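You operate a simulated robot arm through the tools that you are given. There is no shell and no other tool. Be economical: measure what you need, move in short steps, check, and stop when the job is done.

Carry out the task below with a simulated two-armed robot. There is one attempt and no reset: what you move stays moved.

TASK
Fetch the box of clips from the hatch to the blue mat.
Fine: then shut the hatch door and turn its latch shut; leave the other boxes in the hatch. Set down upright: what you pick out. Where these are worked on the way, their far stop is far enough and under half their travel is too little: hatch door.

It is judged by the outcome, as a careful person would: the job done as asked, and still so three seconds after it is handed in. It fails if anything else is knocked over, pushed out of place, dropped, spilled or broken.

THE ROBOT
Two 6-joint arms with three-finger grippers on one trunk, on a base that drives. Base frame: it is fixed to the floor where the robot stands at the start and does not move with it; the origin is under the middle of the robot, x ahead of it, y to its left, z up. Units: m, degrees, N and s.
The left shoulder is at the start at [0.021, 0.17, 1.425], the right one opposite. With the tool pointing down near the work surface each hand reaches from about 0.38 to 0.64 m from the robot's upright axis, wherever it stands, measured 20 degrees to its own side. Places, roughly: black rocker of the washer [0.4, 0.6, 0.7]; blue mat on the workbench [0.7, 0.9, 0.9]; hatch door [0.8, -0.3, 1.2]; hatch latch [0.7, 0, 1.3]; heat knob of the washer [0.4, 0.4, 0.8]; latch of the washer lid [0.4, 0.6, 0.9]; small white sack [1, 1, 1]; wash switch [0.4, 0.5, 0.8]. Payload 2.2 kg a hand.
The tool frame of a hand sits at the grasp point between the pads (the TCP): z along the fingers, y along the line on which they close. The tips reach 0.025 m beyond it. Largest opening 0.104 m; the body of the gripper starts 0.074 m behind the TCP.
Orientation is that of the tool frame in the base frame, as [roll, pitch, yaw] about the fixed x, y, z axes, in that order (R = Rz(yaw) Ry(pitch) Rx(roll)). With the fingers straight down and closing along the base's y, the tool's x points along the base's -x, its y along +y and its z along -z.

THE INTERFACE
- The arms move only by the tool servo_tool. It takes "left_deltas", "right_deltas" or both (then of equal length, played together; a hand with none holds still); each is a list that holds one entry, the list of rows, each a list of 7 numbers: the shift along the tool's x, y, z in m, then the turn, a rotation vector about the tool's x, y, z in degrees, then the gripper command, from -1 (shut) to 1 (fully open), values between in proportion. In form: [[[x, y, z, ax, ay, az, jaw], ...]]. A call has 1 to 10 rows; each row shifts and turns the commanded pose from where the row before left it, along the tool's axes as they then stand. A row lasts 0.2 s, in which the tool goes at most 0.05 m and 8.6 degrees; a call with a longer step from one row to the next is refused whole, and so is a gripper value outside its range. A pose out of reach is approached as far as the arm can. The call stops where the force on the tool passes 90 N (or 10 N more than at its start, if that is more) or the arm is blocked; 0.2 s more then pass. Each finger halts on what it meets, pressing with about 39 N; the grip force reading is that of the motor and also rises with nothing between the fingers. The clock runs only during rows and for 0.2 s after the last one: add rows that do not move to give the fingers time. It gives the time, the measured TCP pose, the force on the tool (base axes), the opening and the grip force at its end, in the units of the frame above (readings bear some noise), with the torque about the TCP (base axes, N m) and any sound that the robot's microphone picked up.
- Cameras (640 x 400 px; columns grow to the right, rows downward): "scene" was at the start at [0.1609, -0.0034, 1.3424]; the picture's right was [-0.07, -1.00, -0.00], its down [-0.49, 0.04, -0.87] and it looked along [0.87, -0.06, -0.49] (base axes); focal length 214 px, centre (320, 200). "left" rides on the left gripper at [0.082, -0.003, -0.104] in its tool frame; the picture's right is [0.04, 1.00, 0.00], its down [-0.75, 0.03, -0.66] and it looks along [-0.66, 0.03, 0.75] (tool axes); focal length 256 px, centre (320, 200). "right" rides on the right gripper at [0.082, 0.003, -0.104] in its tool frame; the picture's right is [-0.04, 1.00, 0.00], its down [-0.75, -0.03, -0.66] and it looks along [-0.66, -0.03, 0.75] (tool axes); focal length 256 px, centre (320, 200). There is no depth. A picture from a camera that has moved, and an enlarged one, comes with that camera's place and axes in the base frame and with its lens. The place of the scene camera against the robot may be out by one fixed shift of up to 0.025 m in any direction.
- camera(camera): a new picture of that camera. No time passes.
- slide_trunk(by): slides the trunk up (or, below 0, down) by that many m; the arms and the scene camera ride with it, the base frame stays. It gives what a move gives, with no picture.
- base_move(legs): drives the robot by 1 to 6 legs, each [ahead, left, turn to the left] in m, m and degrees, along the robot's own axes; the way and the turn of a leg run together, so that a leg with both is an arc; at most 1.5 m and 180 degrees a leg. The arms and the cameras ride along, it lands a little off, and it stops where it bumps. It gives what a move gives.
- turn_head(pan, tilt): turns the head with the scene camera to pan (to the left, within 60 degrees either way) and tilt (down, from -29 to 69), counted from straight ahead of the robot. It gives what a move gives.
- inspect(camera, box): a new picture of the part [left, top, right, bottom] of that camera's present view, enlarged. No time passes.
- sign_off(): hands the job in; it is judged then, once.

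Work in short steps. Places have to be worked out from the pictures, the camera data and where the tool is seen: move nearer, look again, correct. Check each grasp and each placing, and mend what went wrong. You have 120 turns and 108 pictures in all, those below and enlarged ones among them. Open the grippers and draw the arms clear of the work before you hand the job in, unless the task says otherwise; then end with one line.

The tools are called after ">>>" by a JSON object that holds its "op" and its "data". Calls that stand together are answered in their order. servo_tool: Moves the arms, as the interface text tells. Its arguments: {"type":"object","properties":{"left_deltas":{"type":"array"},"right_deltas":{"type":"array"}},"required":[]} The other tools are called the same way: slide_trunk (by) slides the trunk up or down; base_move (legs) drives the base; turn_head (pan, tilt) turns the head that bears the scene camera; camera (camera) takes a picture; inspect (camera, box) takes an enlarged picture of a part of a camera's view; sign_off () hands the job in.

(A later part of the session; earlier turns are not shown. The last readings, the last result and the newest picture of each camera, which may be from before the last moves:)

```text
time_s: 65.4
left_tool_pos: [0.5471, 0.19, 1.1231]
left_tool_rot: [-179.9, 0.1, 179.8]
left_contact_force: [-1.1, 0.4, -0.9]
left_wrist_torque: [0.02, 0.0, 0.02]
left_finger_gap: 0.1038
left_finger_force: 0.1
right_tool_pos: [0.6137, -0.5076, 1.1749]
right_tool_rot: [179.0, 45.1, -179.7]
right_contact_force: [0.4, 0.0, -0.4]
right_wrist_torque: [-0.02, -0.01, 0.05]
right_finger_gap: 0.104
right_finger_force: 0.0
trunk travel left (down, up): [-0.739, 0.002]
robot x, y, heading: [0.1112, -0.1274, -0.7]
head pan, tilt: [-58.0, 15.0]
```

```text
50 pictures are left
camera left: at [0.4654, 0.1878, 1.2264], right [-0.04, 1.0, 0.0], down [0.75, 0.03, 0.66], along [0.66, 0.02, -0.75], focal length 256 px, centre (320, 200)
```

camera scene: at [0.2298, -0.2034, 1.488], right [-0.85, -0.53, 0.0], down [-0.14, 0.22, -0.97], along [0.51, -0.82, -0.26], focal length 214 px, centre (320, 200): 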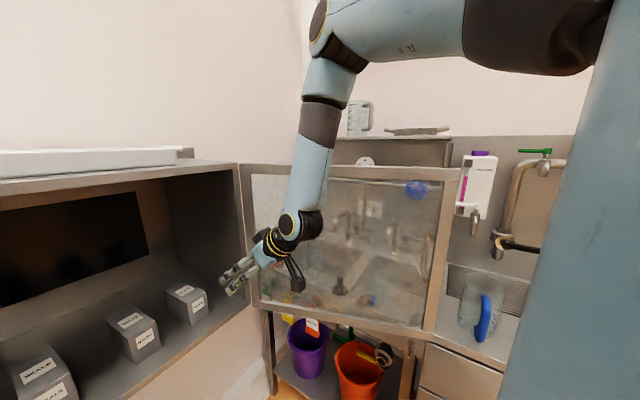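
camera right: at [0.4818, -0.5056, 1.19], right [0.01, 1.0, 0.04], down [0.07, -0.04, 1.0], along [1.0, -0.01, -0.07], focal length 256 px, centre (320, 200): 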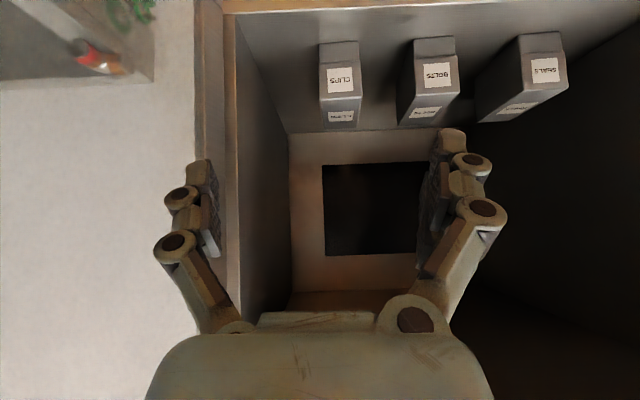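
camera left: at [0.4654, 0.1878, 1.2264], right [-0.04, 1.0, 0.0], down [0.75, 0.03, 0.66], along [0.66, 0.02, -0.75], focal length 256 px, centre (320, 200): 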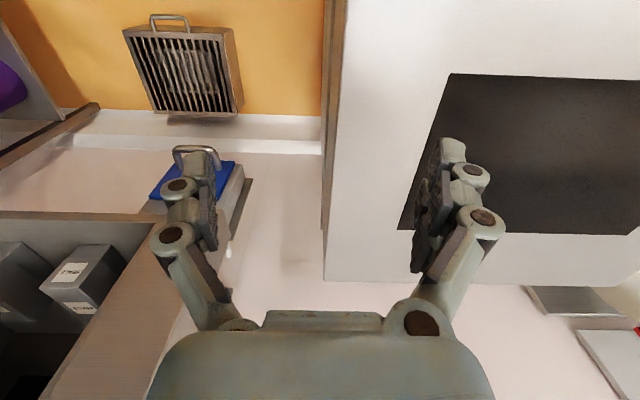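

The elbow has gone high, so the forearm drops steeply and the wrist cannot tilt forward any more. With the trunk lower the forearm would be level. I back out and left first, then lower the trunk in part.

>>> {"op": "base_move", "data": {"legs": [[-0.15, 0.1, 0]]}}

>>> {"op": "slide_trunk", "data": {"by": -0.15}}

>>> {"op": "servo_tool", "data": {"right_deltas": [[[-0.028, 0, -0.028, 0, 0, 0, 1], [-0.028, 0, -0.028, 0, 0, 0, 1], [-0.028, 0, -0.028, 0, 0, 0, 1], [-0.028, 0, -0.028, 0, 0, 0, 1]]]}}

```text
time_s: 66.9
left_tool_pos: [0.3962, 0.2928, 1.1233]
left_tool_rot: [-180.0, 0.0, -179.9]
left_contact_force: [-0.6, 0.6, -0.4]
left_wrist_torque: [0.0, -0.01, 0.01]
left_finger_gap: 0.1038
left_finger_force: 0.1
right_tool_pos: [0.4653, -0.4028, 1.1756]
right_tool_rot: [179.1, 45.0, -179.3]
right_contact_force: [0.9, 0.0, 0.1]
right_wrist_torque: [-0.03, -0.01, 0.01]
right_finger_gap: 0.104
right_finger_force: 0.1
trunk travel left (down, up): [-0.739, 0.002]
robot x, y, heading: [-0.0384, -0.0238, 0.2]
head pan, tilt: [-58.0, 15.0]
```

```text
time_s: 68.3
left_tool_pos: [0.3933, 0.3012, 1.0116]
left_tool_rot: [178.8, 1.8, 179.9]
left_contact_force: [-31.0, 2.3, 38.1]
left_wrist_torque: [1.36, 0.28, -2.32]
left_finger_gap: 0.1021
left_finger_force: 24.2
right_tool_pos: [0.4585, -0.4018, 1.0508]
right_tool_rot: [178.9, 45.4, -179.2]
right_contact_force: [0.5, 0.8, 0.3]
right_wrist_torque: [-0.05, 0.04, -0.04]
right_finger_gap: 0.1042
right_finger_force: 0.0
trunk travel left (down, up): [-0.614, 0.128]
robot x, y, heading: [-0.0415, -0.0233, 0.1]
head pan, tilt: [-58.0, 15.0]
stopped: the force on the tool passed its limit at 109 N (the readings are from after the stop); the commanded pose is now the measured one
```

```text
time_s: 69.3
left_tool_pos: [0.3934, 0.3012, 1.0106]
left_tool_rot: [178.9, 2.0, -179.8]
left_contact_force: [-27.3, 13.0, 25.0]
left_wrist_torque: [1.57, 0.26, -1.68]
left_finger_gap: 0.1046
left_finger_force: 0.0
right_tool_pos: [0.5033, -0.4173, 1.1347]
right_tool_rot: [178.0, 45.9, -179.3]
right_contact_force: [0.0, 0.4, 0.2]
right_wrist_torque: [0.03, 0.05, -0.03]
right_finger_gap: 0.1042
right_finger_force: 0.1
right hand out of reach, approached as far as the arm can: row 2, 3, 4
trunk travel left (down, up): [-0.614, 0.128]
robot x, y, heading: [-0.0396, -0.0229, 0.1]
head pan, tilt: [-58.0, 15.0]
```

I forgot the left hand: it came down on the washer. I lift it at once and look.

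>>> {"op": "servo_tool", "data": {"left_deltas": [[[0, 0, -0.03, 0, 0, 0, 1], [0, 0, -0.03, 0, 0, 0, 1], [0, 0, -0.03, 0, 0, 0, 1]]]}}

>>> {"op": "camera", "data": {"camera": "left"}}

>>> {"op": "turn_head", "data": {"pan": 40, "tilt": 35}}

>>> {"op": "camera", "data": {"camera": "scene"}}

```text
time_s: 70.1
left_tool_pos: [0.4124, 0.3282, 1.0316]
left_tool_rot: [179.0, 2.4, -179.9]
left_contact_force: [-1.3, 0.6, -0.5]
left_wrist_torque: [-0.02, -0.04, -0.01]
left_finger_gap: 0.1041
left_finger_force: 0.1
left hand out of reach, approached as far as the arm can: row 1, 2, 3
right_tool_pos: [0.5066, -0.4188, 1.1343]
right_tool_rot: [177.9, 45.9, -179.4]
right_contact_force: [-1.1, 0.6, -0.7]
right_wrist_torque: [0.01, -0.01, 0.01]
right_finger_gap: 0.1036
right_finger_force: 0.1
trunk travel left (down, up): [-0.614, 0.128]
robot x, y, heading: [-0.0369, -0.0279, 0.3]
head pan, tilt: [-58.0, 15.0]
```

```text
49 pictures are left
camera left: at [0.3268, 0.3232, 1.1326], right [-0.04, 1.0, 0.02], down [0.73, 0.02, 0.69], along [0.69, 0.04, -0.73], focal length 256 px, centre (320, 200)
```

left: 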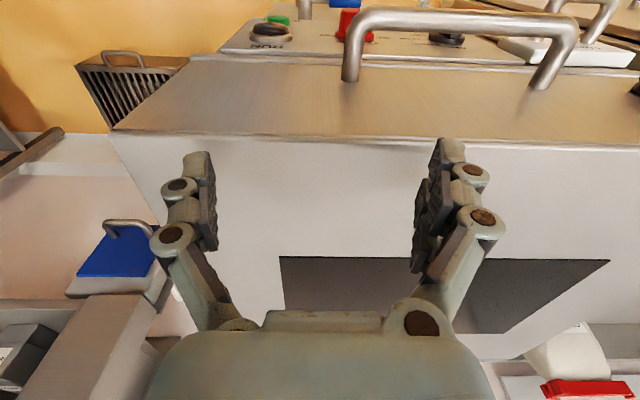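

```text
time_s: 71.8
left_tool_pos: [0.4113, 0.3282, 1.0313]
left_tool_rot: [179.0, 2.1, -180.0]
left_contact_force: [-0.4, -0.4, 0.5]
left_wrist_torque: [0.01, -0.02, -0.04]
left_finger_gap: 0.1041
left_finger_force: 0.0
right_tool_pos: [0.5067, -0.4186, 1.1342]
right_tool_rot: [177.8, 45.7, -179.3]
right_contact_force: [-0.1, -0.1, 0.1]
right_wrist_torque: [0.02, -0.03, -0.03]
right_finger_gap: 0.104
right_finger_force: 0.0
trunk travel left (down, up): [-0.614, 0.128]
robot x, y, heading: [-0.0402, -0.0283, 0.4]
head pan, tilt: [40.0, 35.0]
```

```text
48 pictures are left
camera scene: at [0.1007, 0.035, 1.3299], right [0.64, -0.76, 0.0], down [-0.44, -0.37, -0.82], along [0.62, 0.53, -0.58], focal length 214 px, centre (320, 200)
```

scene: 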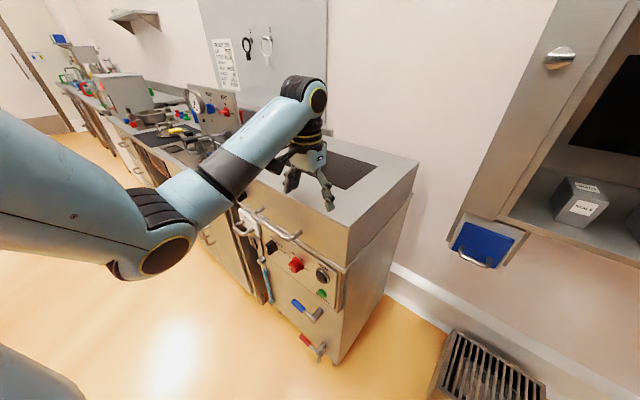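

The washer and its controls look unchanged. Now I test whether the right hand can reach low and forward at this trunk height, still in free space before the hatch.

>>> {"op": "servo_tool", "data": {"right_deltas": [[[-0.005, 0.0125, 0.035, 0, 0, 0, 1], [-0.005, 0.0125, 0.035, 0, 0, 0, 1], [-0.005, 0.0125, 0.035, 0, 0, 0, 1], [-0.005, 0.0125, 0.035, 0, 0, 0, 1], [0, 0, 0, 0, 0, 0, 1]]]}}

>>> {"op": "turn_head", "data": {"pan": -35, "tilt": 25}}

>>> {"op": "camera", "data": {"camera": "scene"}}

```text
time_s: 73.0
left_tool_pos: [0.4117, 0.3268, 1.0303]
left_tool_rot: [179.1, 2.1, 180.0]
left_contact_force: [-0.2, -0.5, -0.2]
left_wrist_torque: [-0.01, 0.02, 0.02]
left_finger_gap: 0.1041
left_finger_force: 0.1
right_tool_pos: [0.5417, -0.4432, 1.0886]
right_tool_rot: [178.8, 45.2, -179.4]
right_contact_force: [-0.2, 0.7, 0.0]
right_wrist_torque: [0.01, -0.02, -0.03]
right_finger_gap: 0.104
right_finger_force: 0.0
right hand out of reach, approached as far as the arm can: row 1, 2, 3, 4
trunk travel left (down, up): [-0.614, 0.128]
robot x, y, heading: [-0.0424, -0.0255, 0.4]
head pan, tilt: [40.0, 35.0]
```

```text
time_s: 74.5
left_tool_pos: [0.4128, 0.3272, 1.0308]
left_tool_rot: [179.0, 2.1, 180.0]
left_contact_force: [0.4, 0.2, -0.1]
left_wrist_torque: [0.0, 0.01, 0.0]
left_finger_gap: 0.104
left_finger_force: 0.0
right_tool_pos: [0.5414, -0.4425, 1.0884]
right_tool_rot: [178.9, 45.3, -179.3]
right_contact_force: [0.7, 0.7, 0.1]
right_wrist_torque: [0.0, 0.01, 0.04]
right_finger_gap: 0.1037
right_finger_force: 0.1
trunk travel left (down, up): [-0.614, 0.128]
robot x, y, heading: [-0.0411, -0.0244, 0.1]
head pan, tilt: [-35.0, 25.0]
```

```text
47 pictures are left
camera scene: at [0.109, -0.0743, 1.3456], right [-0.57, -0.82, 0.0], down [-0.35, 0.24, -0.91], along [0.74, -0.52, -0.42], focal length 214 px, centre (320, 200)
```

scene: 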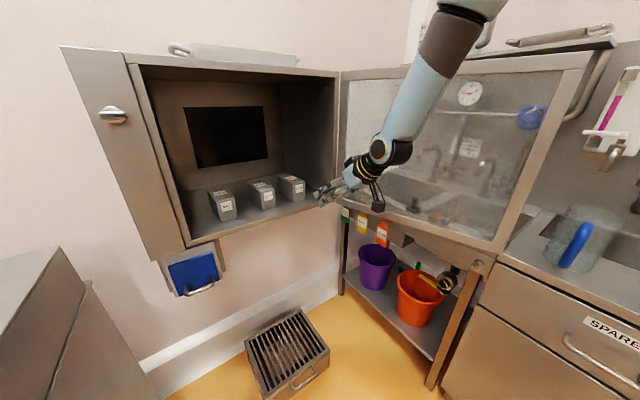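

In this elbow-high posture the forearm levels only when stretched out. So I test stretching further forward before lowering.

>>> {"op": "servo_tool", "data": {"right_deltas": [[[-0.02, 0, 0.02, 0, 0, 0, 1], [-0.02, 0, 0.02, 0, 0, 0, 1], [-0.02, 0, 0.02, 0, 0, 0, 1], [0, 0, 0.03, 0, 0, 0, 1], [0.01, 0, 0.03, 0, 0, 0, 1]]]}}

```text
time_s: 75.7
left_tool_pos: [0.4118, 0.3269, 1.0309]
left_tool_rot: [179.0, 2.1, 180.0]
left_contact_force: [0.1, 0.3, 0.1]
left_wrist_torque: [0.03, -0.01, 0.03]
left_finger_gap: 0.104
left_finger_force: 0.1
right_tool_pos: [0.5842, -0.4835, 1.0932]
right_tool_rot: [179.0, 45.1, -179.3]
right_contact_force: [0.1, -0.2, 0.6]
right_wrist_torque: [0.0, 0.0, 0.01]
right_finger_gap: 0.1042
right_finger_force: 0.1
right hand out of reach, approached as far as the arm can: row 1, 2, 3, 4, 5
trunk travel left (down, up): [-0.614, 0.128]
robot x, y, heading: [-0.0415, -0.0238, 0.5]
head pan, tilt: [-35.0, 25.0]
```

Still blocked. I will return the hand to its start-like posture (tool down, close in), where the elbow sits low, and come forward again from there.

>>> {"op": "servo_tool", "data": {"right_deltas": [[[0.021, 0, -0.021, 0, 8.5, 0, 1], [0.024, 0, -0.018, 0, 8.5, 0, 1], [0.0265, 0, -0.014, 0, 8.5, 0, 1], [0.028, 0, -0.01, 0, 8.5, 0, 1], [0.029, 0, -0.006, 0, 8.5, 0, 1], [0.03, 0.028, 0.015, 0, 2.5, 0, 1], [0.03, 0.028, 0.015, 0, 0, 0, 1], [0.03, 0.028, 0.015, 0, 0, 0, 1], [0.03, 0.028, 0.015, 0, 0, 0, 1]]]}}

>>> {"op": "camera", "data": {"camera": "scene"}}

```text
time_s: 77.7
left_tool_pos: [0.4124, 0.3284, 1.0311]
left_tool_rot: [179.2, 2.2, -179.7]
left_contact_force: [0.2, 0.1, 0.5]
left_wrist_torque: [0.0, -0.03, 0.02]
left_finger_gap: 0.104
left_finger_force: 0.1
right_tool_pos: [0.4103, -0.4242, 1.0011]
right_tool_rot: [175.1, 10.5, -177.6]
right_contact_force: [-0.1, 0.1, 0.7]
right_wrist_torque: [-0.02, 0.01, 0.01]
right_finger_gap: 0.104
right_finger_force: 0.2
right hand out of reach, approached as far as the arm can: row 2, 3, 6, 7, 8, 9
trunk travel left (down, up): [-0.614, 0.128]
robot x, y, heading: [-0.041, -0.0266, -0.2]
head pan, tilt: [-35.0, 25.0]
```

```text
46 pictures are left
camera scene: at [0.1091, -0.0738, 1.3457], right [-0.57, -0.82, 0.0], down [-0.35, 0.24, -0.91], along [0.74, -0.52, -0.42], focal length 214 px, centre (320, 200)
```

scene: 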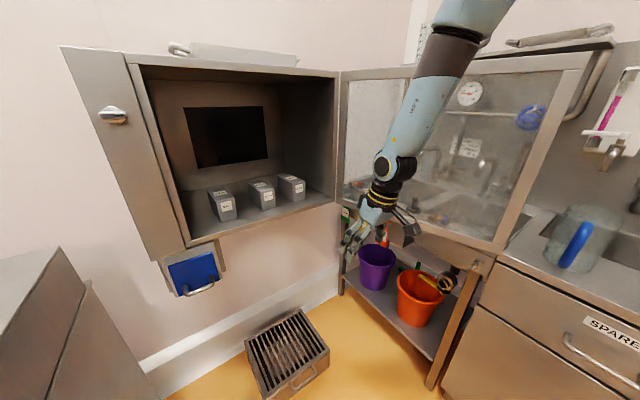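

The elbow is still folded high. To swap the elbow I must stretch the arm straight: I back the base to x≈-0.2 for room and reach far ahead.

>>> {"op": "base_move", "data": {"legs": [[-0.16, 0, 0]]}}

>>> {"op": "servo_tool", "data": {"right_deltas": [[[-0.045, 0.01, 0, 0, 0, 0, 1], [-0.045, 0.01, 0, 0, -4, 0, 1], [-0.045, 0.01, 0, 0, -4, 0, 1], [-0.045, 0.01, 0, 0, -4, 0, 1], [-0.045, 0.01, 0.01, 0, -4, 0, 1], [-0.045, 0.01, 0.01, 0, -4, 0, 1], [-0.045, 0.01, 0.01, 0, 0, 0, 1], [-0.045, 0.01, 0.01, 0, 0, 0, 1], [-0.045, 0.01, 0.01, 0, 0, 0, 1]]]}}

>>> {"op": "camera", "data": {"camera": "scene"}}

```text
time_s: 79.1
left_tool_pos: [0.2459, 0.3287, 1.0313]
left_tool_rot: [179.1, 2.2, -179.7]
left_contact_force: [0.4, 1.0, 0.3]
left_wrist_torque: [-0.03, -0.03, 0.02]
left_finger_gap: 0.1042
left_finger_force: 0.2
right_tool_pos: [0.248, -0.4235, 1.0019]
right_tool_rot: [175.1, 10.6, -177.4]
right_contact_force: [-0.8, 0.4, 0.2]
right_wrist_torque: [-0.02, -0.02, 0.01]
right_finger_gap: 0.1042
right_finger_force: 0.1
trunk travel left (down, up): [-0.614, 0.128]
robot x, y, heading: [-0.2037, -0.0263, 0.4]
head pan, tilt: [-35.0, 25.0]
```

```text
time_s: 81.1
left_tool_pos: [0.2459, 0.3284, 1.0325]
left_tool_rot: [179.1, 2.2, -179.7]
left_contact_force: [0.5, -0.3, 0.4]
left_wrist_torque: [0.01, -0.04, -0.02]
left_finger_gap: 0.104
left_finger_force: 0.0
right_tool_pos: [0.4407, -0.5198, 1.1406]
right_tool_rot: [174.3, 30.6, -179.4]
right_contact_force: [-0.2, -0.5, -0.6]
right_wrist_torque: [0.0, 0.01, 0.01]
right_finger_gap: 0.1039
right_finger_force: 0.0
right hand out of reach, approached as far as the arm can: row 1, 2, 3, 4, 5, 6, 7, 8, 9
trunk travel left (down, up): [-0.614, 0.128]
robot x, y, heading: [-0.2057, -0.0256, 0.5]
head pan, tilt: [-35.0, 25.0]
```

```text
45 pictures are left
camera scene: at [-0.054, -0.0746, 1.3456], right [-0.57, -0.82, 0.0], down [-0.35, 0.24, -0.91], along [0.74, -0.52, -0.42], focal length 214 px, centre (320, 200)
```

scene: 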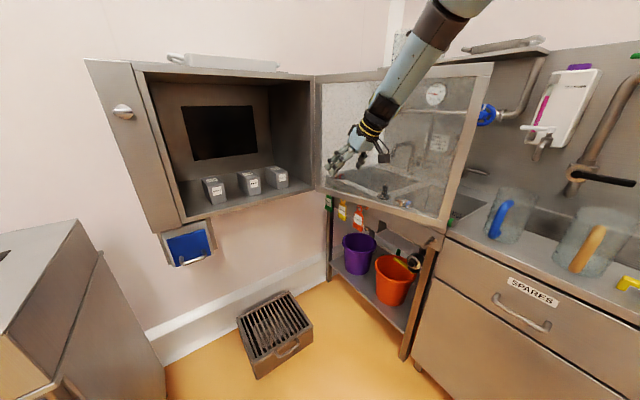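

The arm's swivel changed while I yawed outside the door. I retrace that in free space: first drive left 0.35 m away from the door, then yaw the tool left by about 45°.

>>> {"op": "base_move", "data": {"legs": [[0, 0.35, 0]]}}

>>> {"op": "servo_tool", "data": {"right_deltas": [[[0.02, -0.02, 0, -3.75, 0, -6.5, 1], [0.02, -0.02, 0, -3.75, 0, -6.5, 1], [0.02, -0.01, 0, -3.75, 0, -6.5, 1], [0.02, 0, 0, -3.75, 0, -6.5, 1], [0.02, 0, 0, -3.75, 0, -6.5, 1], [0.02, 0, 0, -3.75, 0, -6.5, 1]]]}}

>>> {"op": "camera", "data": {"camera": "scene"}}

```text
time_s: 83.4
left_tool_pos: [0.2409, 0.6772, 1.0319]
left_tool_rot: [179.1, 2.1, -179.5]
left_contact_force: [0.3, -0.5, 0.7]
left_wrist_torque: [-0.02, -0.01, 0.01]
left_finger_gap: 0.104
left_finger_force: 0.1
right_tool_pos: [0.4383, -0.1698, 1.1405]
right_tool_rot: [174.5, 30.7, -179.2]
right_contact_force: [0.2, 0.2, -0.4]
right_wrist_torque: [0.04, -0.01, -0.01]
right_finger_gap: 0.1042
right_finger_force: 0.0
trunk travel left (down, up): [-0.614, 0.128]
robot x, y, heading: [-0.2029, 0.3225, 0.6]
head pan, tilt: [-35.0, 25.0]
```

```text
time_s: 84.8
left_tool_pos: [0.2407, 0.6775, 1.0319]
left_tool_rot: [179.0, 2.3, -179.5]
left_contact_force: [0.0, -0.7, 0.0]
left_wrist_torque: [0.03, 0.0, -0.02]
left_finger_gap: 0.1039
left_finger_force: 0.0
right_tool_pos: [0.3104, -0.2288, 1.1079]
right_tool_rot: [176.6, 34.0, -133.0]
right_contact_force: [-0.1, -0.1, 0.6]
right_wrist_torque: [-0.01, -0.01, -0.01]
right_finger_gap: 0.1039
right_finger_force: 0.1
right hand out of reach, approached as far as the arm can: row 2, 3, 4, 5, 6
trunk travel left (down, up): [-0.614, 0.128]
robot x, y, heading: [-0.2047, 0.3226, 0.5]
head pan, tilt: [-35.0, 25.0]
```

```text
44 pictures are left
camera scene: at [-0.0606, 0.2723, 1.3458], right [-0.57, -0.82, 0.0], down [-0.35, 0.24, -0.91], along [0.75, -0.51, -0.42], focal length 214 px, centre (320, 200)
```

scene: 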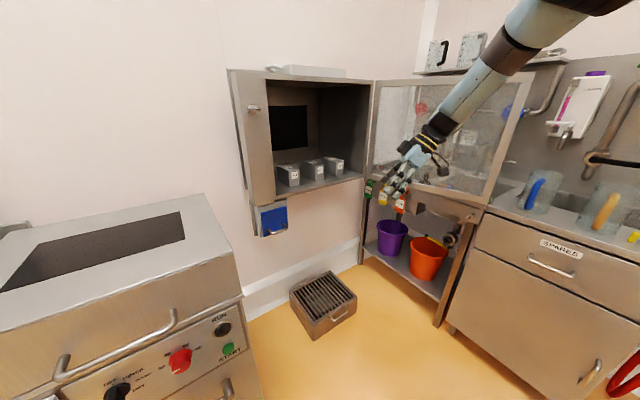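

Still elbow-high. I go on to the pose held just after releasing the handle (further back and right, tool pitched up to about 59°).

>>> {"op": "servo_tool", "data": {"right_deltas": [[[0.035, 0.016, -0.023, 0, 0, 0, 1], [0.035, 0.016, -0.023, 0, 0, 0, 1], [0.035, 0.016, -0.023, 0, -5, 0, 1], [0.035, 0.016, -0.023, 0, -8, 0, 1], [0.035, 0.016, -0.023, 0, -8, 0, 1], [0, 0, 0, 0, -5, 0, 1]]]}}

>>> {"op": "camera", "data": {"camera": "scene"}}

```text
time_s: 86.2
left_tool_pos: [0.2409, 0.6781, 1.0316]
left_tool_rot: [179.0, 2.2, -179.5]
left_contact_force: [-0.3, 0.6, 0.3]
left_wrist_torque: [-0.02, 0.0, 0.03]
left_finger_gap: 0.1042
left_finger_force: 0.1
right_tool_pos: [0.132, -0.3239, 1.0917]
right_tool_rot: [174.2, 59.9, -136.1]
right_contact_force: [-0.1, -0.5, 0.6]
right_wrist_torque: [-0.03, -0.01, 0.02]
right_finger_gap: 0.1042
right_finger_force: 0.1
right hand out of reach, approached as far as the arm can: row 4
trunk travel left (down, up): [-0.614, 0.128]
robot x, y, heading: [-0.2081, 0.322, 0.5]
head pan, tilt: [-35.0, 25.0]
```

```text
43 pictures are left
camera scene: at [-0.06, 0.2725, 1.3457], right [-0.57, -0.82, 0.0], down [-0.35, 0.24, -0.91], along [0.75, -0.51, -0.42], focal length 214 px, centre (320, 200)
```

scene: 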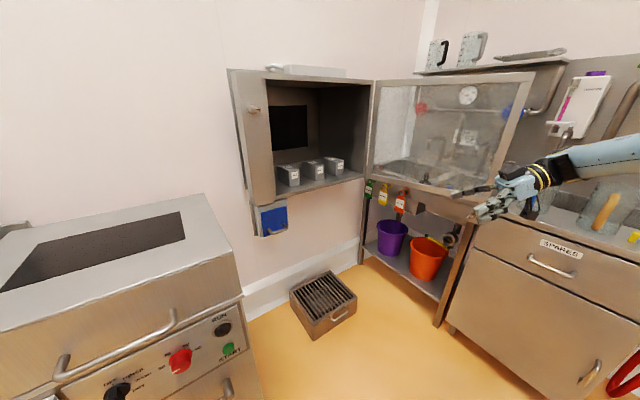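

This matches the earlier level-forearm posture. Now I retrace the handle arc in reverse, hand swinging forward and yawing back to straight.

>>> {"op": "servo_tool", "data": {"right_deltas": [[[-0.0216, 0.0128, 0.036, 2.1, 0, 1.3, 1], [-0.0216, 0.0128, 0.036, 2.1, 0, 1.3, 1], [-0.0216, 0.0128, 0.036, 2.1, 0, 1.3, 1], [-0.0216, 0.0128, 0.036, 2.1, 0, 1.3, 1], [-0.021, -0.003, 0.035, 4.3, 0, 2.6, 1], [-0.021, -0.003, 0.035, 4.3, 0, 2.6, 1], [-0.021, -0.003, 0.035, 4.3, 0, 2.6, 1], [-0.021, -0.003, 0.035, 4.3, 0, 2.6, 1]]]}}

>>> {"op": "camera", "data": {"camera": "scene"}}

```text
time_s: 88.0
left_tool_pos: [0.243, 0.6781, 1.0312]
left_tool_rot: [179.1, 2.2, -179.5]
left_contact_force: [0.8, 0.2, -0.1]
left_wrist_torque: [-0.02, 0.04, 0.02]
left_finger_gap: 0.1041
left_finger_force: 0.1
right_tool_pos: [0.3745, -0.091, 1.0714]
right_tool_rot: [174.1, 58.2, -166.4]
right_contact_force: [0.0, 0.7, 0.0]
right_wrist_torque: [-0.01, 0.01, -0.03]
right_finger_gap: 0.1042
right_finger_force: 0.1
right hand out of reach, approached as far as the arm can: row 1, 2
trunk travel left (down, up): [-0.614, 0.128]
robot x, y, heading: [-0.2067, 0.3221, 0.5]
head pan, tilt: [-35.0, 25.0]
```

```text
42 pictures are left
camera scene: at [-0.0586, 0.2743, 1.3456], right [-0.57, -0.82, 0.0], down [-0.35, 0.24, -0.91], along [0.75, -0.51, -0.42], focal length 214 px, centre (320, 200)
```

scene: 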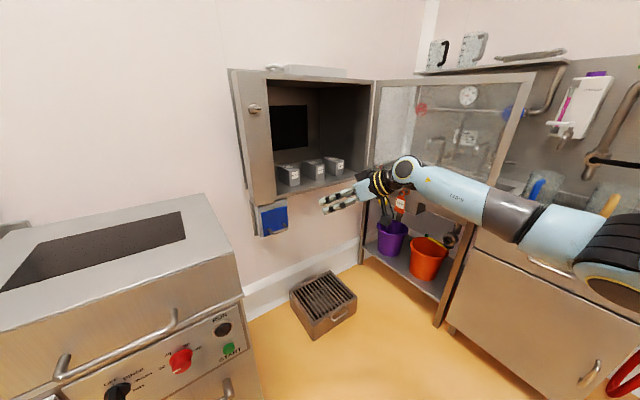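

The elbow is low again. I straighten the yaw and roll and lower toward grasp height, testing the pose in free space.

>>> {"op": "servo_tool", "data": {"right_deltas": [[[0, 0, 0.02, 5, 0, 2, 1], [0, 0, 0.02, 5, 0, 2, 1], [0, 0.01, 0.03, 0, 3, 0, 1], [0.01, 0.01, 0.03, 0, 3, 0, 1], [0.01, 0.01, 0.02, 0, 0, 0, 1]]]}}

```text
time_s: 89.2
left_tool_pos: [0.2403, 0.6775, 1.0334]
left_tool_rot: [179.1, 2.3, -179.5]
left_contact_force: [-0.1, 0.1, -0.7]
left_wrist_torque: [0.0, 0.02, -0.03]
left_finger_gap: 0.1041
left_finger_force: 0.1
right_tool_pos: [0.452, -0.0405, 0.9904]
right_tool_rot: [178.1, 51.9, -173.2]
right_contact_force: [-0.1, 0.1, 1.4]
right_wrist_torque: [-0.02, 0.01, 0.0]
right_finger_gap: 0.1041
right_finger_force: 0.1
trunk travel left (down, up): [-0.614, 0.128]
robot x, y, heading: [-0.2065, 0.3231, 0.6]
head pan, tilt: [-35.0, 25.0]
```

That works: low and forward with the elbow low. Now I drive right to line up with CLIPS, raise and move the left hand away from the washer, and set the right hand to y≈-0.468 at z≈1.05.

>>> {"op": "base_move", "data": {"legs": [[0, -0.373, 0]]}}

>>> {"op": "servo_tool", "data": {"left_deltas": [[[-0.02, -0.025, -0.01, 0, 0, 0, 1], [-0.025, -0.025, -0.015, 0, 0, 0, 1], [-0.025, -0.025, -0.015, 0, 0, 0, 1], [-0.025, -0.025, -0.015, 0, 0, 0, 1], [0, 0, 0, 0, 0, 0, 1]]], "right_deltas": [[[-0.012, -0.012, -0.01, 2.3, 0, 1.8, 1], [-0.012, -0.012, -0.01, 2.3, 0, 1.8, 1], [-0.012, -0.012, -0.01, 0, 0, 0, 1], [-0.012, -0.01, -0.01, 0, 0, 0, 1], [0, 0, 0, 0, 0, 0, 1]]]}}

>>> {"op": "camera", "data": {"camera": "right"}}

>>> {"op": "camera", "data": {"camera": "scene"}}

```text
time_s: 91.5
left_tool_pos: [0.2445, 0.3049, 1.0328]
left_tool_rot: [179.0, 2.2, -179.6]
left_contact_force: [0.5, -0.2, 0.0]
left_wrist_torque: [0.0, -0.01, 0.01]
left_finger_gap: 0.1038
left_finger_force: 0.0
right_tool_pos: [0.4541, -0.4158, 0.9912]
right_tool_rot: [177.9, 52.0, -173.5]
right_contact_force: [-0.6, 0.2, 0.4]
right_wrist_torque: [0.01, -0.03, 0.02]
right_finger_gap: 0.1042
right_finger_force: 0.0
trunk travel left (down, up): [-0.614, 0.128]
robot x, y, heading: [-0.2026, -0.0525, 0.8]
head pan, tilt: [-35.0, 25.0]
```

```text
time_s: 92.7
left_tool_pos: [0.3475, 0.2104, 1.0703]
left_tool_rot: [179.1, 2.4, -179.4]
left_contact_force: [-0.1, -0.2, -0.2]
left_wrist_torque: [-0.05, -0.04, -0.01]
left_finger_gap: 0.1039
left_finger_force: 0.0
left hand out of reach, approached as far as the arm can: row 1, 2
right_tool_pos: [0.458, -0.4627, 1.0537]
right_tool_rot: [178.0, 51.7, -179.2]
right_contact_force: [-0.5, 0.1, -0.2]
right_wrist_torque: [-0.01, 0.01, -0.02]
right_finger_gap: 0.104
right_finger_force: 0.0
trunk travel left (down, up): [-0.614, 0.128]
robot x, y, heading: [-0.2054, -0.0513, 0.5]
head pan, tilt: [-35.0, 25.0]
```

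```text
41 pictures are left
camera right: at [0.3261, -0.4628, 1.0539], right [-0.02, 1.0, 0.05], down [-0.05, -0.05, 1.0], along [1.0, 0.01, 0.05], focal length 256 px, centre (320, 200)
```

right: 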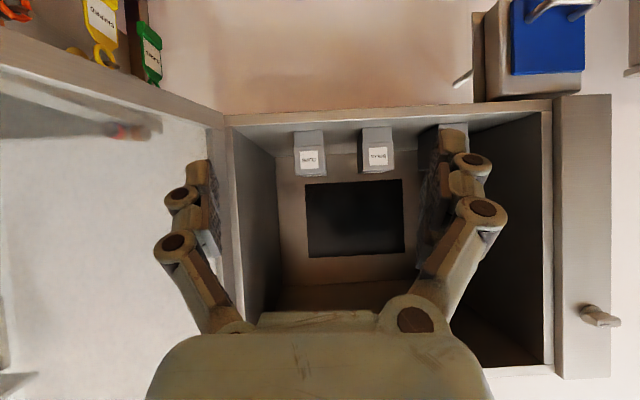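

```text
40 pictures are left
camera scene: at [-0.0567, -0.0988, 1.3458], right [-0.57, -0.82, 0.0], down [-0.35, 0.24, -0.91], along [0.75, -0.51, -0.42], focal length 214 px, centre (320, 200)
```

scene: 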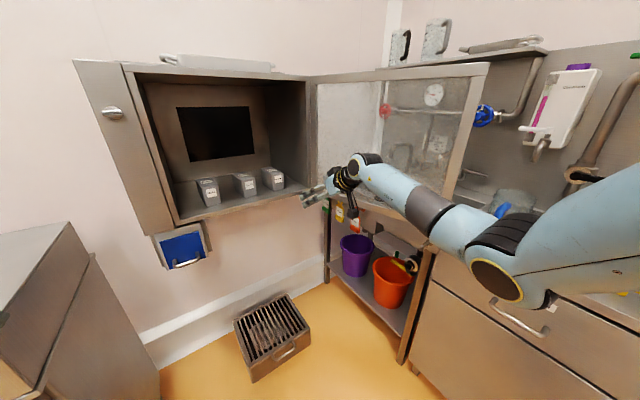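

The estimate holds: CLIPS at y≈-0.470, z 0.947–1.02. I drive 0.22 m forward and look again.

>>> {"op": "base_move", "data": {"legs": [[0.22, 0, -0.5]]}}

>>> {"op": "camera", "data": {"camera": "right"}}

>>> {"op": "camera", "data": {"camera": "scene"}}

```text
time_s: 94.4
left_tool_pos: [0.5714, 0.2062, 1.0703]
left_tool_rot: [179.1, 2.3, 180.0]
left_contact_force: [-0.1, 0.6, -0.8]
left_wrist_torque: [0.05, 0.02, 0.0]
left_finger_gap: 0.1042
left_finger_force: 0.1
right_tool_pos: [0.6755, -0.4676, 1.0532]
right_tool_rot: [178.0, 51.6, -179.7]
right_contact_force: [0.3, -0.3, 0.1]
right_wrist_torque: [-0.05, 0.04, 0.0]
right_finger_gap: 0.1039
right_finger_force: 0.0
trunk travel left (down, up): [-0.614, 0.128]
robot x, y, heading: [0.0166, -0.0493, -0.2]
head pan, tilt: [-35.0, 25.0]
```

```text
39 pictures are left
camera right: at [0.5437, -0.4672, 1.0528], right [-0.01, 1.0, 0.05], down [-0.05, -0.05, 1.0], along [1.0, 0.0, 0.05], focal length 256 px, centre (320, 200)
```

right: 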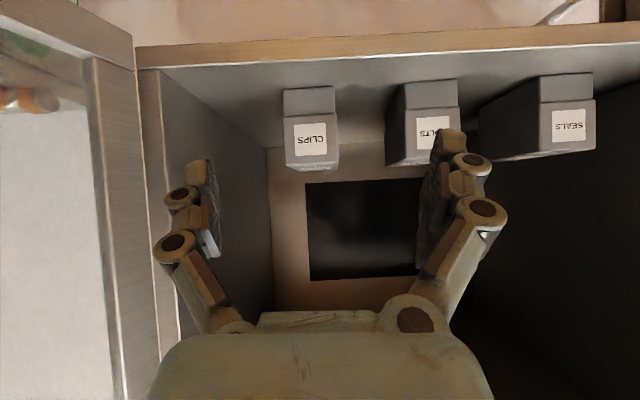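

```text
38 pictures are left
camera scene: at [0.1645, -0.1, 1.3456], right [-0.57, -0.82, 0.0], down [-0.35, 0.24, -0.91], along [0.74, -0.52, -0.42], focal length 214 px, centre (320, 200)
```

scene: 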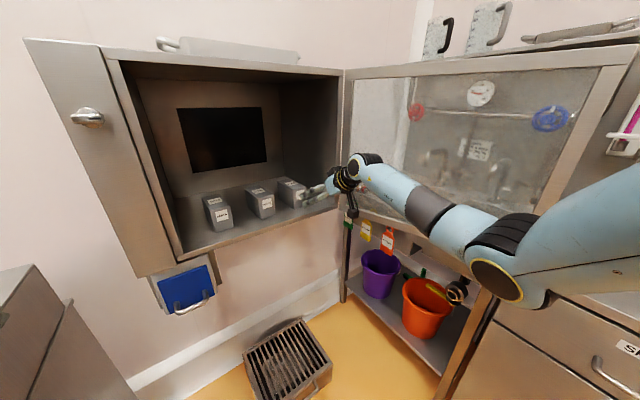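

Refined: front at x≈0.816, y≈-0.473; the fingers will fit between BOLTS and the wall. I drive 0.165 m further, still above the box top, and check.

>>> {"op": "base_move", "data": {"legs": [[0.165, -0.004, 0.2]]}}

>>> {"op": "camera", "data": {"camera": "right"}}

>>> {"op": "inspect", "data": {"camera": "scene", "box": [160, 120, 400, 280]}}

```text
time_s: 95.9
left_tool_pos: [0.7336, 0.2019, 1.0694]
left_tool_rot: [179.0, 2.3, 180.0]
left_contact_force: [0.0, -0.1, -0.4]
left_wrist_torque: [0.04, 0.03, -0.01]
left_finger_gap: 0.1041
left_finger_force: 0.0
right_tool_pos: [0.8394, -0.471, 1.052]
right_tool_rot: [178.0, 51.7, -179.6]
right_contact_force: [0.2, -0.7, -1.4]
right_wrist_torque: [0.0, -0.01, 0.0]
right_finger_gap: 0.104
right_finger_force: 0.0
trunk travel left (down, up): [-0.614, 0.128]
robot x, y, heading: [0.1788, -0.0533, 0.2]
head pan, tilt: [-35.0, 25.0]
```

```text
37 pictures are left
camera right: at [0.7074, -0.4704, 1.0525], right [-0.01, 1.0, 0.05], down [-0.05, -0.05, 1.0], along [1.0, 0.01, 0.05], focal length 256 px, centre (320, 200)
```

right: 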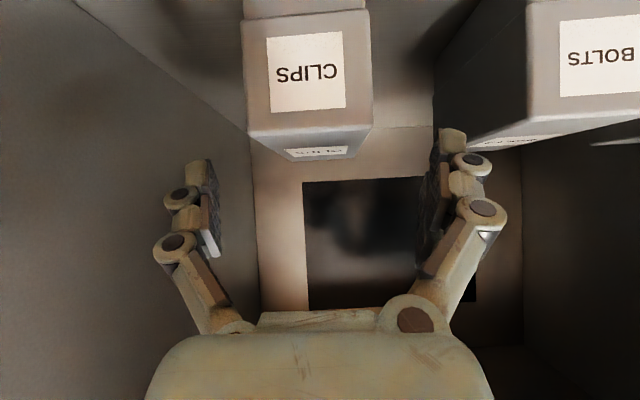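

```text
2.50 times, centred on (280, 200) of scene
camera zoom: at [0.3279, -0.1037, 1.3456], right [-0.57, -0.82, 0.0], down [-0.35, 0.24, -0.91], along [0.74, -0.52, -0.42], focal length 536 px, centre (420, 200)
```

zoom: 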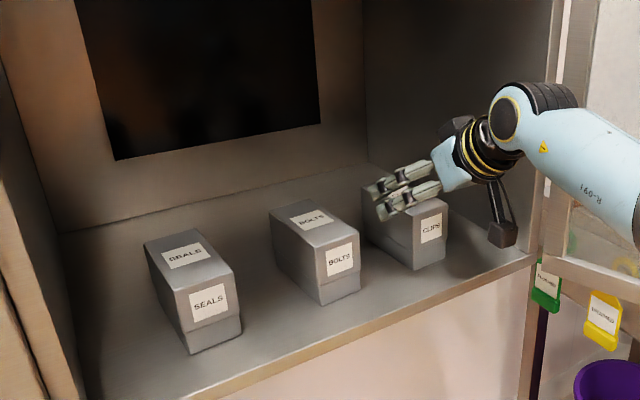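

The fingers straddle CLIPS and are centred within a few mm. I lower the hand 6.7 cm and 2 cm further in, then close gently.

>>> {"op": "servo_tool", "data": {"right_deltas": [[[0.01, -0.001, 0.0143, 0, 0, 0, 1], [0.01, -0.001, 0.0143, 0, 0, 0, 1], [0.01, 0, 0.0143, 0, 0, 0, 1], [0.01, 0, 0.0143, 0, 0, 0, 1], [0, 0, 0, 0, 0, 0, 1]]]}}

>>> {"op": "camera", "data": {"camera": "right"}}

>>> {"op": "inspect", "data": {"camera": "scene", "box": [240, 140, 400, 260]}}

```text
time_s: 97.1
left_tool_pos: [0.7318, 0.2029, 1.0713]
left_tool_rot: [179.0, 2.4, 180.0]
left_contact_force: [0.3, -0.6, -0.3]
left_wrist_torque: [0.0, 0.02, -0.02]
left_finger_gap: 0.1037
left_finger_force: 0.1
right_tool_pos: [0.8575, -0.4722, 0.9856]
right_tool_rot: [178.0, 51.8, -179.7]
right_contact_force: [0.4, -0.2, -0.3]
right_wrist_torque: [-0.01, 0.01, 0.02]
right_finger_gap: 0.1041
right_finger_force: 0.0
trunk travel left (down, up): [-0.614, 0.128]
robot x, y, heading: [0.1799, -0.0512, 0.2]
head pan, tilt: [-35.0, 25.0]
```

```text
35 pictures are left
camera right: at [0.7263, -0.4715, 0.9848], right [-0.01, 1.0, 0.05], down [-0.05, -0.05, 1.0], along [1.0, 0.01, 0.05], focal length 256 px, centre (320, 200)
```

right: 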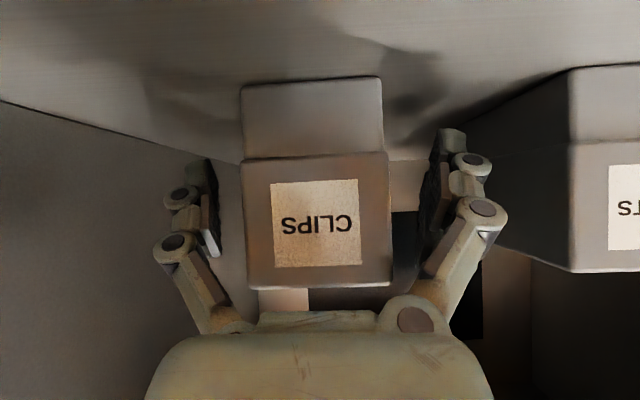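

```text
3.33 times, centred on (320, 200) of scene
camera zoom: at [0.326, -0.1037, 1.3458], right [-0.57, -0.82, 0.0], down [-0.35, 0.24, -0.91], along [0.74, -0.52, -0.42], focal length 715 px, centre (320, 200)
```

zoom: 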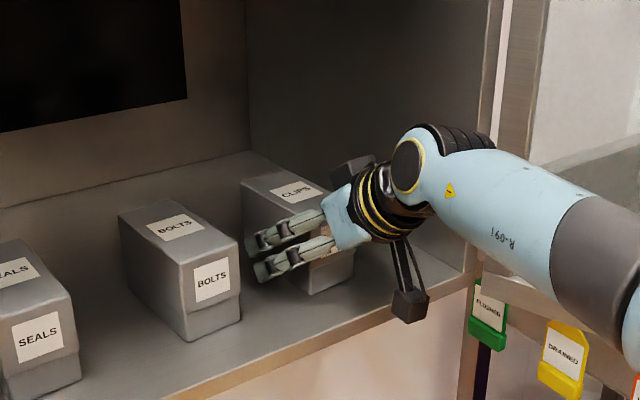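

In place with even gaps either side. I close the jaw.

>>> {"op": "servo_tool", "data": {"right_deltas": [[[0, 0, 0, 0, 0, 0, 0.4], [0, 0, 0, 0, 0, 0, 0], [0, 0, 0, 0, 0, 0, -0.4], [0, 0, 0, 0, 0, 0, -0.6], [0, 0, 0, 0, 0, 0, -0.6]]]}}

>>> {"op": "camera", "data": {"camera": "right"}}

```text
time_s: 98.3
left_tool_pos: [0.7332, 0.2029, 1.0714]
left_tool_rot: [179.1, 2.4, 180.0]
left_contact_force: [-0.5, -0.6, 0.2]
left_wrist_torque: [0.0, -0.03, 0.05]
left_finger_gap: 0.1039
left_finger_force: 0.0
right_tool_pos: [0.8585, -0.4709, 0.9852]
right_tool_rot: [178.1, 52.0, -179.7]
right_contact_force: [0.4, -2.6, 4.7]
right_wrist_torque: [-0.28, 0.03, 0.02]
right_finger_gap: 0.0637
right_finger_force: 39.3
trunk travel left (down, up): [-0.614, 0.128]
robot x, y, heading: [0.181, -0.0556, -0.1]
head pan, tilt: [-35.0, 25.0]
```

```text
33 pictures are left
camera right: at [0.7265, -0.4718, 0.9853], right [-0.01, 1.0, 0.05], down [-0.05, -0.05, 1.0], along [1.0, 0.01, 0.05], focal length 256 px, centre (320, 200)
```

right: 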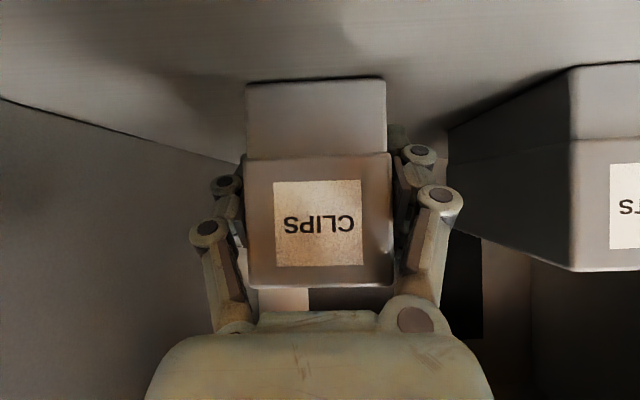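

Gripped (gap 0.064, 39 N). I lift 5 cm straight up and check.

>>> {"op": "servo_tool", "data": {"right_deltas": [[[-0.01, 0, -0.008, 0, 0, 0, -0.8], [-0.015, 0, -0.0115, 0, 0, 0, -0.8], [-0.015, 0, -0.0115, 0, 0, 0, -0.8], [0, 0, 0, 0, 0, 0, -0.8]]]}}

>>> {"op": "inspect", "data": {"camera": "scene", "box": [200, 120, 400, 260]}}

>>> {"op": "camera", "data": {"camera": "right"}}

```text
time_s: 99.3
left_tool_pos: [0.7328, 0.2012, 1.0698]
left_tool_rot: [179.0, 2.3, 180.0]
left_contact_force: [0.1, 0.4, -0.4]
left_wrist_torque: [-0.01, -0.02, 0.03]
left_finger_gap: 0.1039
left_finger_force: 0.1
right_tool_pos: [0.8595, -0.4719, 1.0362]
right_tool_rot: [177.9, 51.7, -179.6]
right_contact_force: [1.4, -0.5, 0.5]
right_wrist_torque: [0.01, 0.01, 0.0]
right_finger_gap: 0.06
right_finger_force: 38.4
trunk travel left (down, up): [-0.614, 0.128]
robot x, y, heading: [0.1819, -0.0571, -0.0]
head pan, tilt: [-35.0, 25.0]
```

```text
2.86 times, centred on (300, 190) of scene
camera zoom: at [0.3267, -0.1039, 1.3457], right [-0.57, -0.82, 0.0], down [-0.35, 0.24, -0.91], along [0.74, -0.52, -0.42], focal length 613 px, centre (377, 229)
```

zoom: 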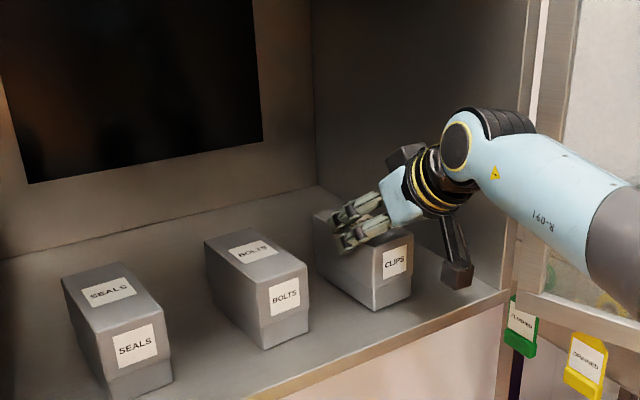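

```text
31 pictures are left
camera right: at [0.7275, -0.4722, 1.036], right [-0.01, 1.0, 0.05], down [-0.05, -0.05, 1.0], along [1.0, 0.01, 0.05], focal length 256 px, centre (320, 200)
```

right: 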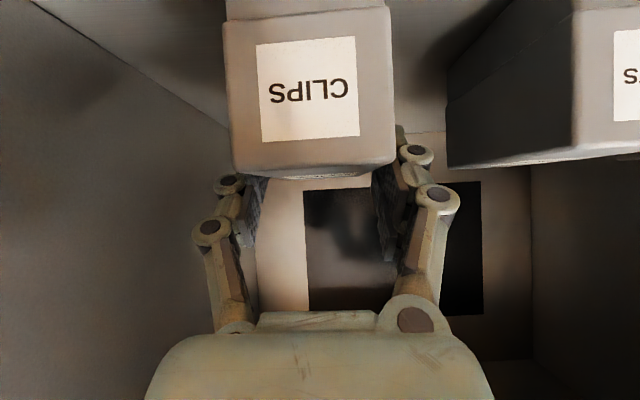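

The fingers slid up the sides; the box stayed on the shelf, still upright and in line. I open, go back down a bit deeper, and close fully with more time.

>>> {"op": "servo_tool", "data": {"right_deltas": [[[0, 0, 0, 0, 0, 0, 0], [0, 0, 0, 0, 0, 0, 0.8], [0, 0, 0, 0, 0, 0, 1], [0.012, 0, 0.0133, 0, 0, 0, 1], [0.012, 0, 0.0133, 0, 0, 0, 1], [0.012, 0, 0.0133, 0, 0, 0, 1], [0, 0, 0, 0, 0, 0, 0.3], [0, 0, 0, 0, 0, 0, -0.3], [0, 0, 0, 0, 0, 0, -1], [0, 0, 0, 0, 0, 0, -1]]]}}

>>> {"op": "servo_tool", "data": {"right_deltas": [[[0, 0, 0, 0, 0, 0, -1], [-0.004, 0, -0.003, 0, 0, 0, -1], [-0.004, 0, -0.003, 0, 0, 0, -1], [-0.004, 0, -0.003, 0, 0, 0, -1], [-0.004, 0, -0.003, 0, 0, 0, -1]]]}}

>>> {"op": "camera", "data": {"camera": "right"}}

```text
time_s: 101.5
left_tool_pos: [0.7293, 0.2032, 1.0733]
left_tool_rot: [179.1, 2.5, -179.9]
left_contact_force: [0.5, -1.0, 0.1]
left_wrist_torque: [0.0, 0.0, 0.02]
left_finger_gap: 0.1041
left_finger_force: 0.0
right_tool_pos: [0.8653, -0.4688, 0.9914]
right_tool_rot: [178.2, 52.4, -179.6]
right_contact_force: [-6.9, -3.8, 31.4]
right_wrist_torque: [0.69, 1.75, 0.27]
right_finger_gap: 0.074
right_finger_force: 38.5
trunk travel left (down, up): [-0.614, 0.128]
robot x, y, heading: [0.1823, -0.0543, -0.0]
head pan, tilt: [-35.0, 25.0]
```

```text
time_s: 102.7
left_tool_pos: [0.733, 0.2045, 1.0702]
left_tool_rot: [179.0, 2.2, 180.0]
left_contact_force: [0.1, 0.0, -0.3]
left_wrist_torque: [0.02, 0.02, -0.02]
left_finger_gap: 0.1042
left_finger_force: 0.1
right_tool_pos: [0.8677, -0.4689, 1.0027]
right_tool_rot: [178.0, 51.5, -179.7]
right_contact_force: [-0.7, 0.0, -2.4]
right_wrist_torque: [0.0, 0.05, -0.01]
right_finger_gap: 0.0677
right_finger_force: 38.9
trunk travel left (down, up): [-0.614, 0.128]
robot x, y, heading: [0.1805, -0.0574, -0.1]
head pan, tilt: [-35.0, 25.0]
```

```text
30 pictures are left
camera right: at [0.7356, -0.4693, 1.0026], right [-0.01, 1.0, 0.05], down [-0.04, -0.05, 1.0], along [1.0, 0.01, 0.05], focal length 256 px, centre (320, 200)
```

right: 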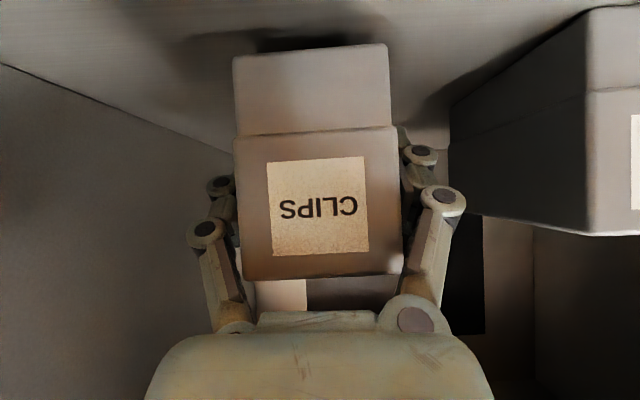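

The box now seems to rise with the hand. I lift another 2 cm and look.

>>> {"op": "servo_tool", "data": {"right_deltas": [[[-0.004, 0, -0.003, 0, 0, 0, -1], [-0.004, 0, -0.003, 0, 0, 0, -1], [-0.004, 0, -0.003, 0, 0, 0, -1], [-0.004, 0, -0.003, 0, 0, 0, -1]]]}}

>>> {"op": "camera", "data": {"camera": "right"}}

>>> {"op": "inspect", "data": {"camera": "scene", "box": [200, 120, 400, 260]}}

```text
time_s: 103.7
left_tool_pos: [0.7318, 0.2028, 1.0703]
left_tool_rot: [179.0, 2.3, -180.0]
left_contact_force: [0.3, -0.4, -0.2]
left_wrist_torque: [-0.03, 0.02, 0.02]
left_finger_gap: 0.1039
left_finger_force: 0.0
right_tool_pos: [0.8702, -0.471, 1.0231]
right_tool_rot: [178.0, 51.8, -179.7]
right_contact_force: [0.6, -0.3, -2.7]
right_wrist_torque: [-0.01, 0.03, 0.03]
right_finger_gap: 0.0674
right_finger_force: 39.4
trunk travel left (down, up): [-0.614, 0.128]
robot x, y, heading: [0.1816, -0.057, 0.0]
head pan, tilt: [-35.0, 25.0]
```

```text
29 pictures are left
camera right: at [0.7374, -0.4711, 1.0229], right [-0.01, 1.0, 0.05], down [-0.05, -0.05, 1.0], along [1.0, 0.01, 0.05], focal length 256 px, centre (320, 200)
```

right: 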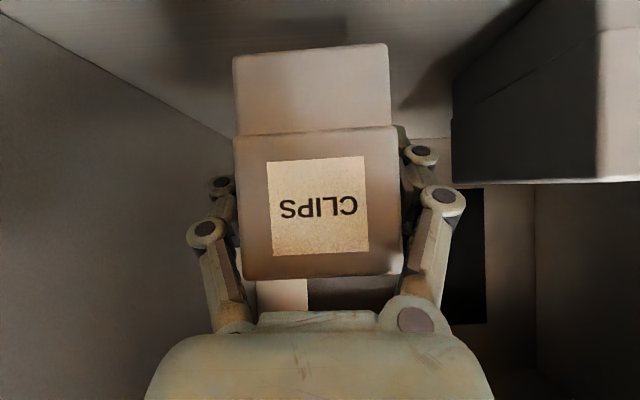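

```text
2.86 times, centred on (300, 190) of scene
camera zoom: at [0.3268, -0.1038, 1.3457], right [-0.57, -0.82, 0.0], down [-0.35, 0.24, -0.91], along [0.74, -0.52, -0.42], focal length 613 px, centre (377, 229)
```

zoom: 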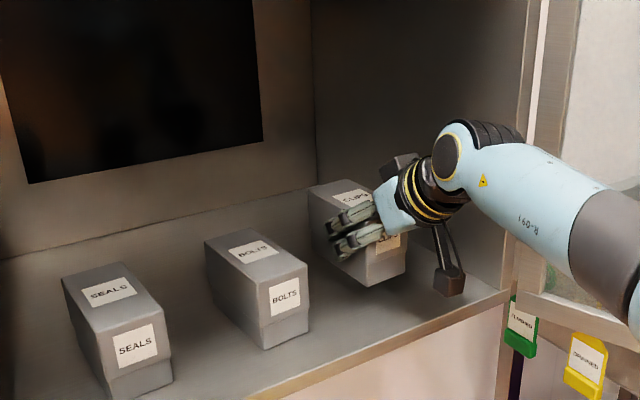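

The box is held and lifts with the hand, and it is light. I lift 4 cm more and back straight out of the hatch.

>>> {"op": "servo_tool", "data": {"right_deltas": [[[-0.008, 0, -0.006, 0, 0, 0, -1], [-0.008, 0, -0.006, 0, 0, 0, -1], [-0.008, 0, -0.006, 0, 0, 0, -1], [-0.008, 0, -0.006, 0, 0, 0, -1]]]}}

>>> {"op": "base_move", "data": {"legs": [[-0.37, 0, 0]]}}

>>> {"op": "camera", "data": {"camera": "scene"}}

```text
time_s: 104.7
left_tool_pos: [0.7329, 0.2019, 1.0713]
left_tool_rot: [179.0, 2.3, -179.9]
left_contact_force: [0.2, 0.4, -0.3]
left_wrist_torque: [-0.02, -0.03, -0.01]
left_finger_gap: 0.1039
left_finger_force: 0.1
right_tool_pos: [0.8719, -0.472, 1.063]
right_tool_rot: [178.0, 51.8, -179.7]
right_contact_force: [0.6, -0.5, -3.4]
right_wrist_torque: [-0.01, 0.03, 0.0]
right_finger_gap: 0.0668
right_finger_force: 38.8
trunk travel left (down, up): [-0.614, 0.128]
robot x, y, heading: [0.1781, -0.0539, 0.3]
head pan, tilt: [-35.0, 25.0]
```

```text
time_s: 107.0
left_tool_pos: [0.3528, 0.2071, 1.0707]
left_tool_rot: [179.0, 2.4, -179.4]
left_contact_force: [-1.2, 0.1, 1.6]
left_wrist_torque: [0.01, -0.02, -0.03]
left_finger_gap: 0.1038
left_finger_force: 0.0
right_tool_pos: [0.4995, -0.4666, 1.0637]
right_tool_rot: [178.0, 51.8, -179.1]
right_contact_force: [0.2, 0.4, -1.9]
right_wrist_torque: [-0.01, 0.03, 0.0]
right_finger_gap: 0.0666
right_finger_force: 38.9
trunk travel left (down, up): [-0.614, 0.128]
robot x, y, heading: [-0.1961, -0.0573, 0.9]
head pan, tilt: [-35.0, 25.0]
```

```text
27 pictures are left
camera scene: at [-0.0494, -0.1052, 1.3458], right [-0.56, -0.83, 0.0], down [-0.35, 0.24, -0.91], along [0.75, -0.51, -0.42], focal length 214 px, centre (320, 200)
```

scene: 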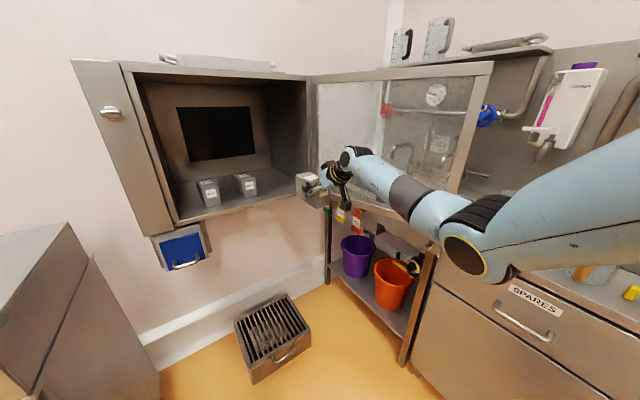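

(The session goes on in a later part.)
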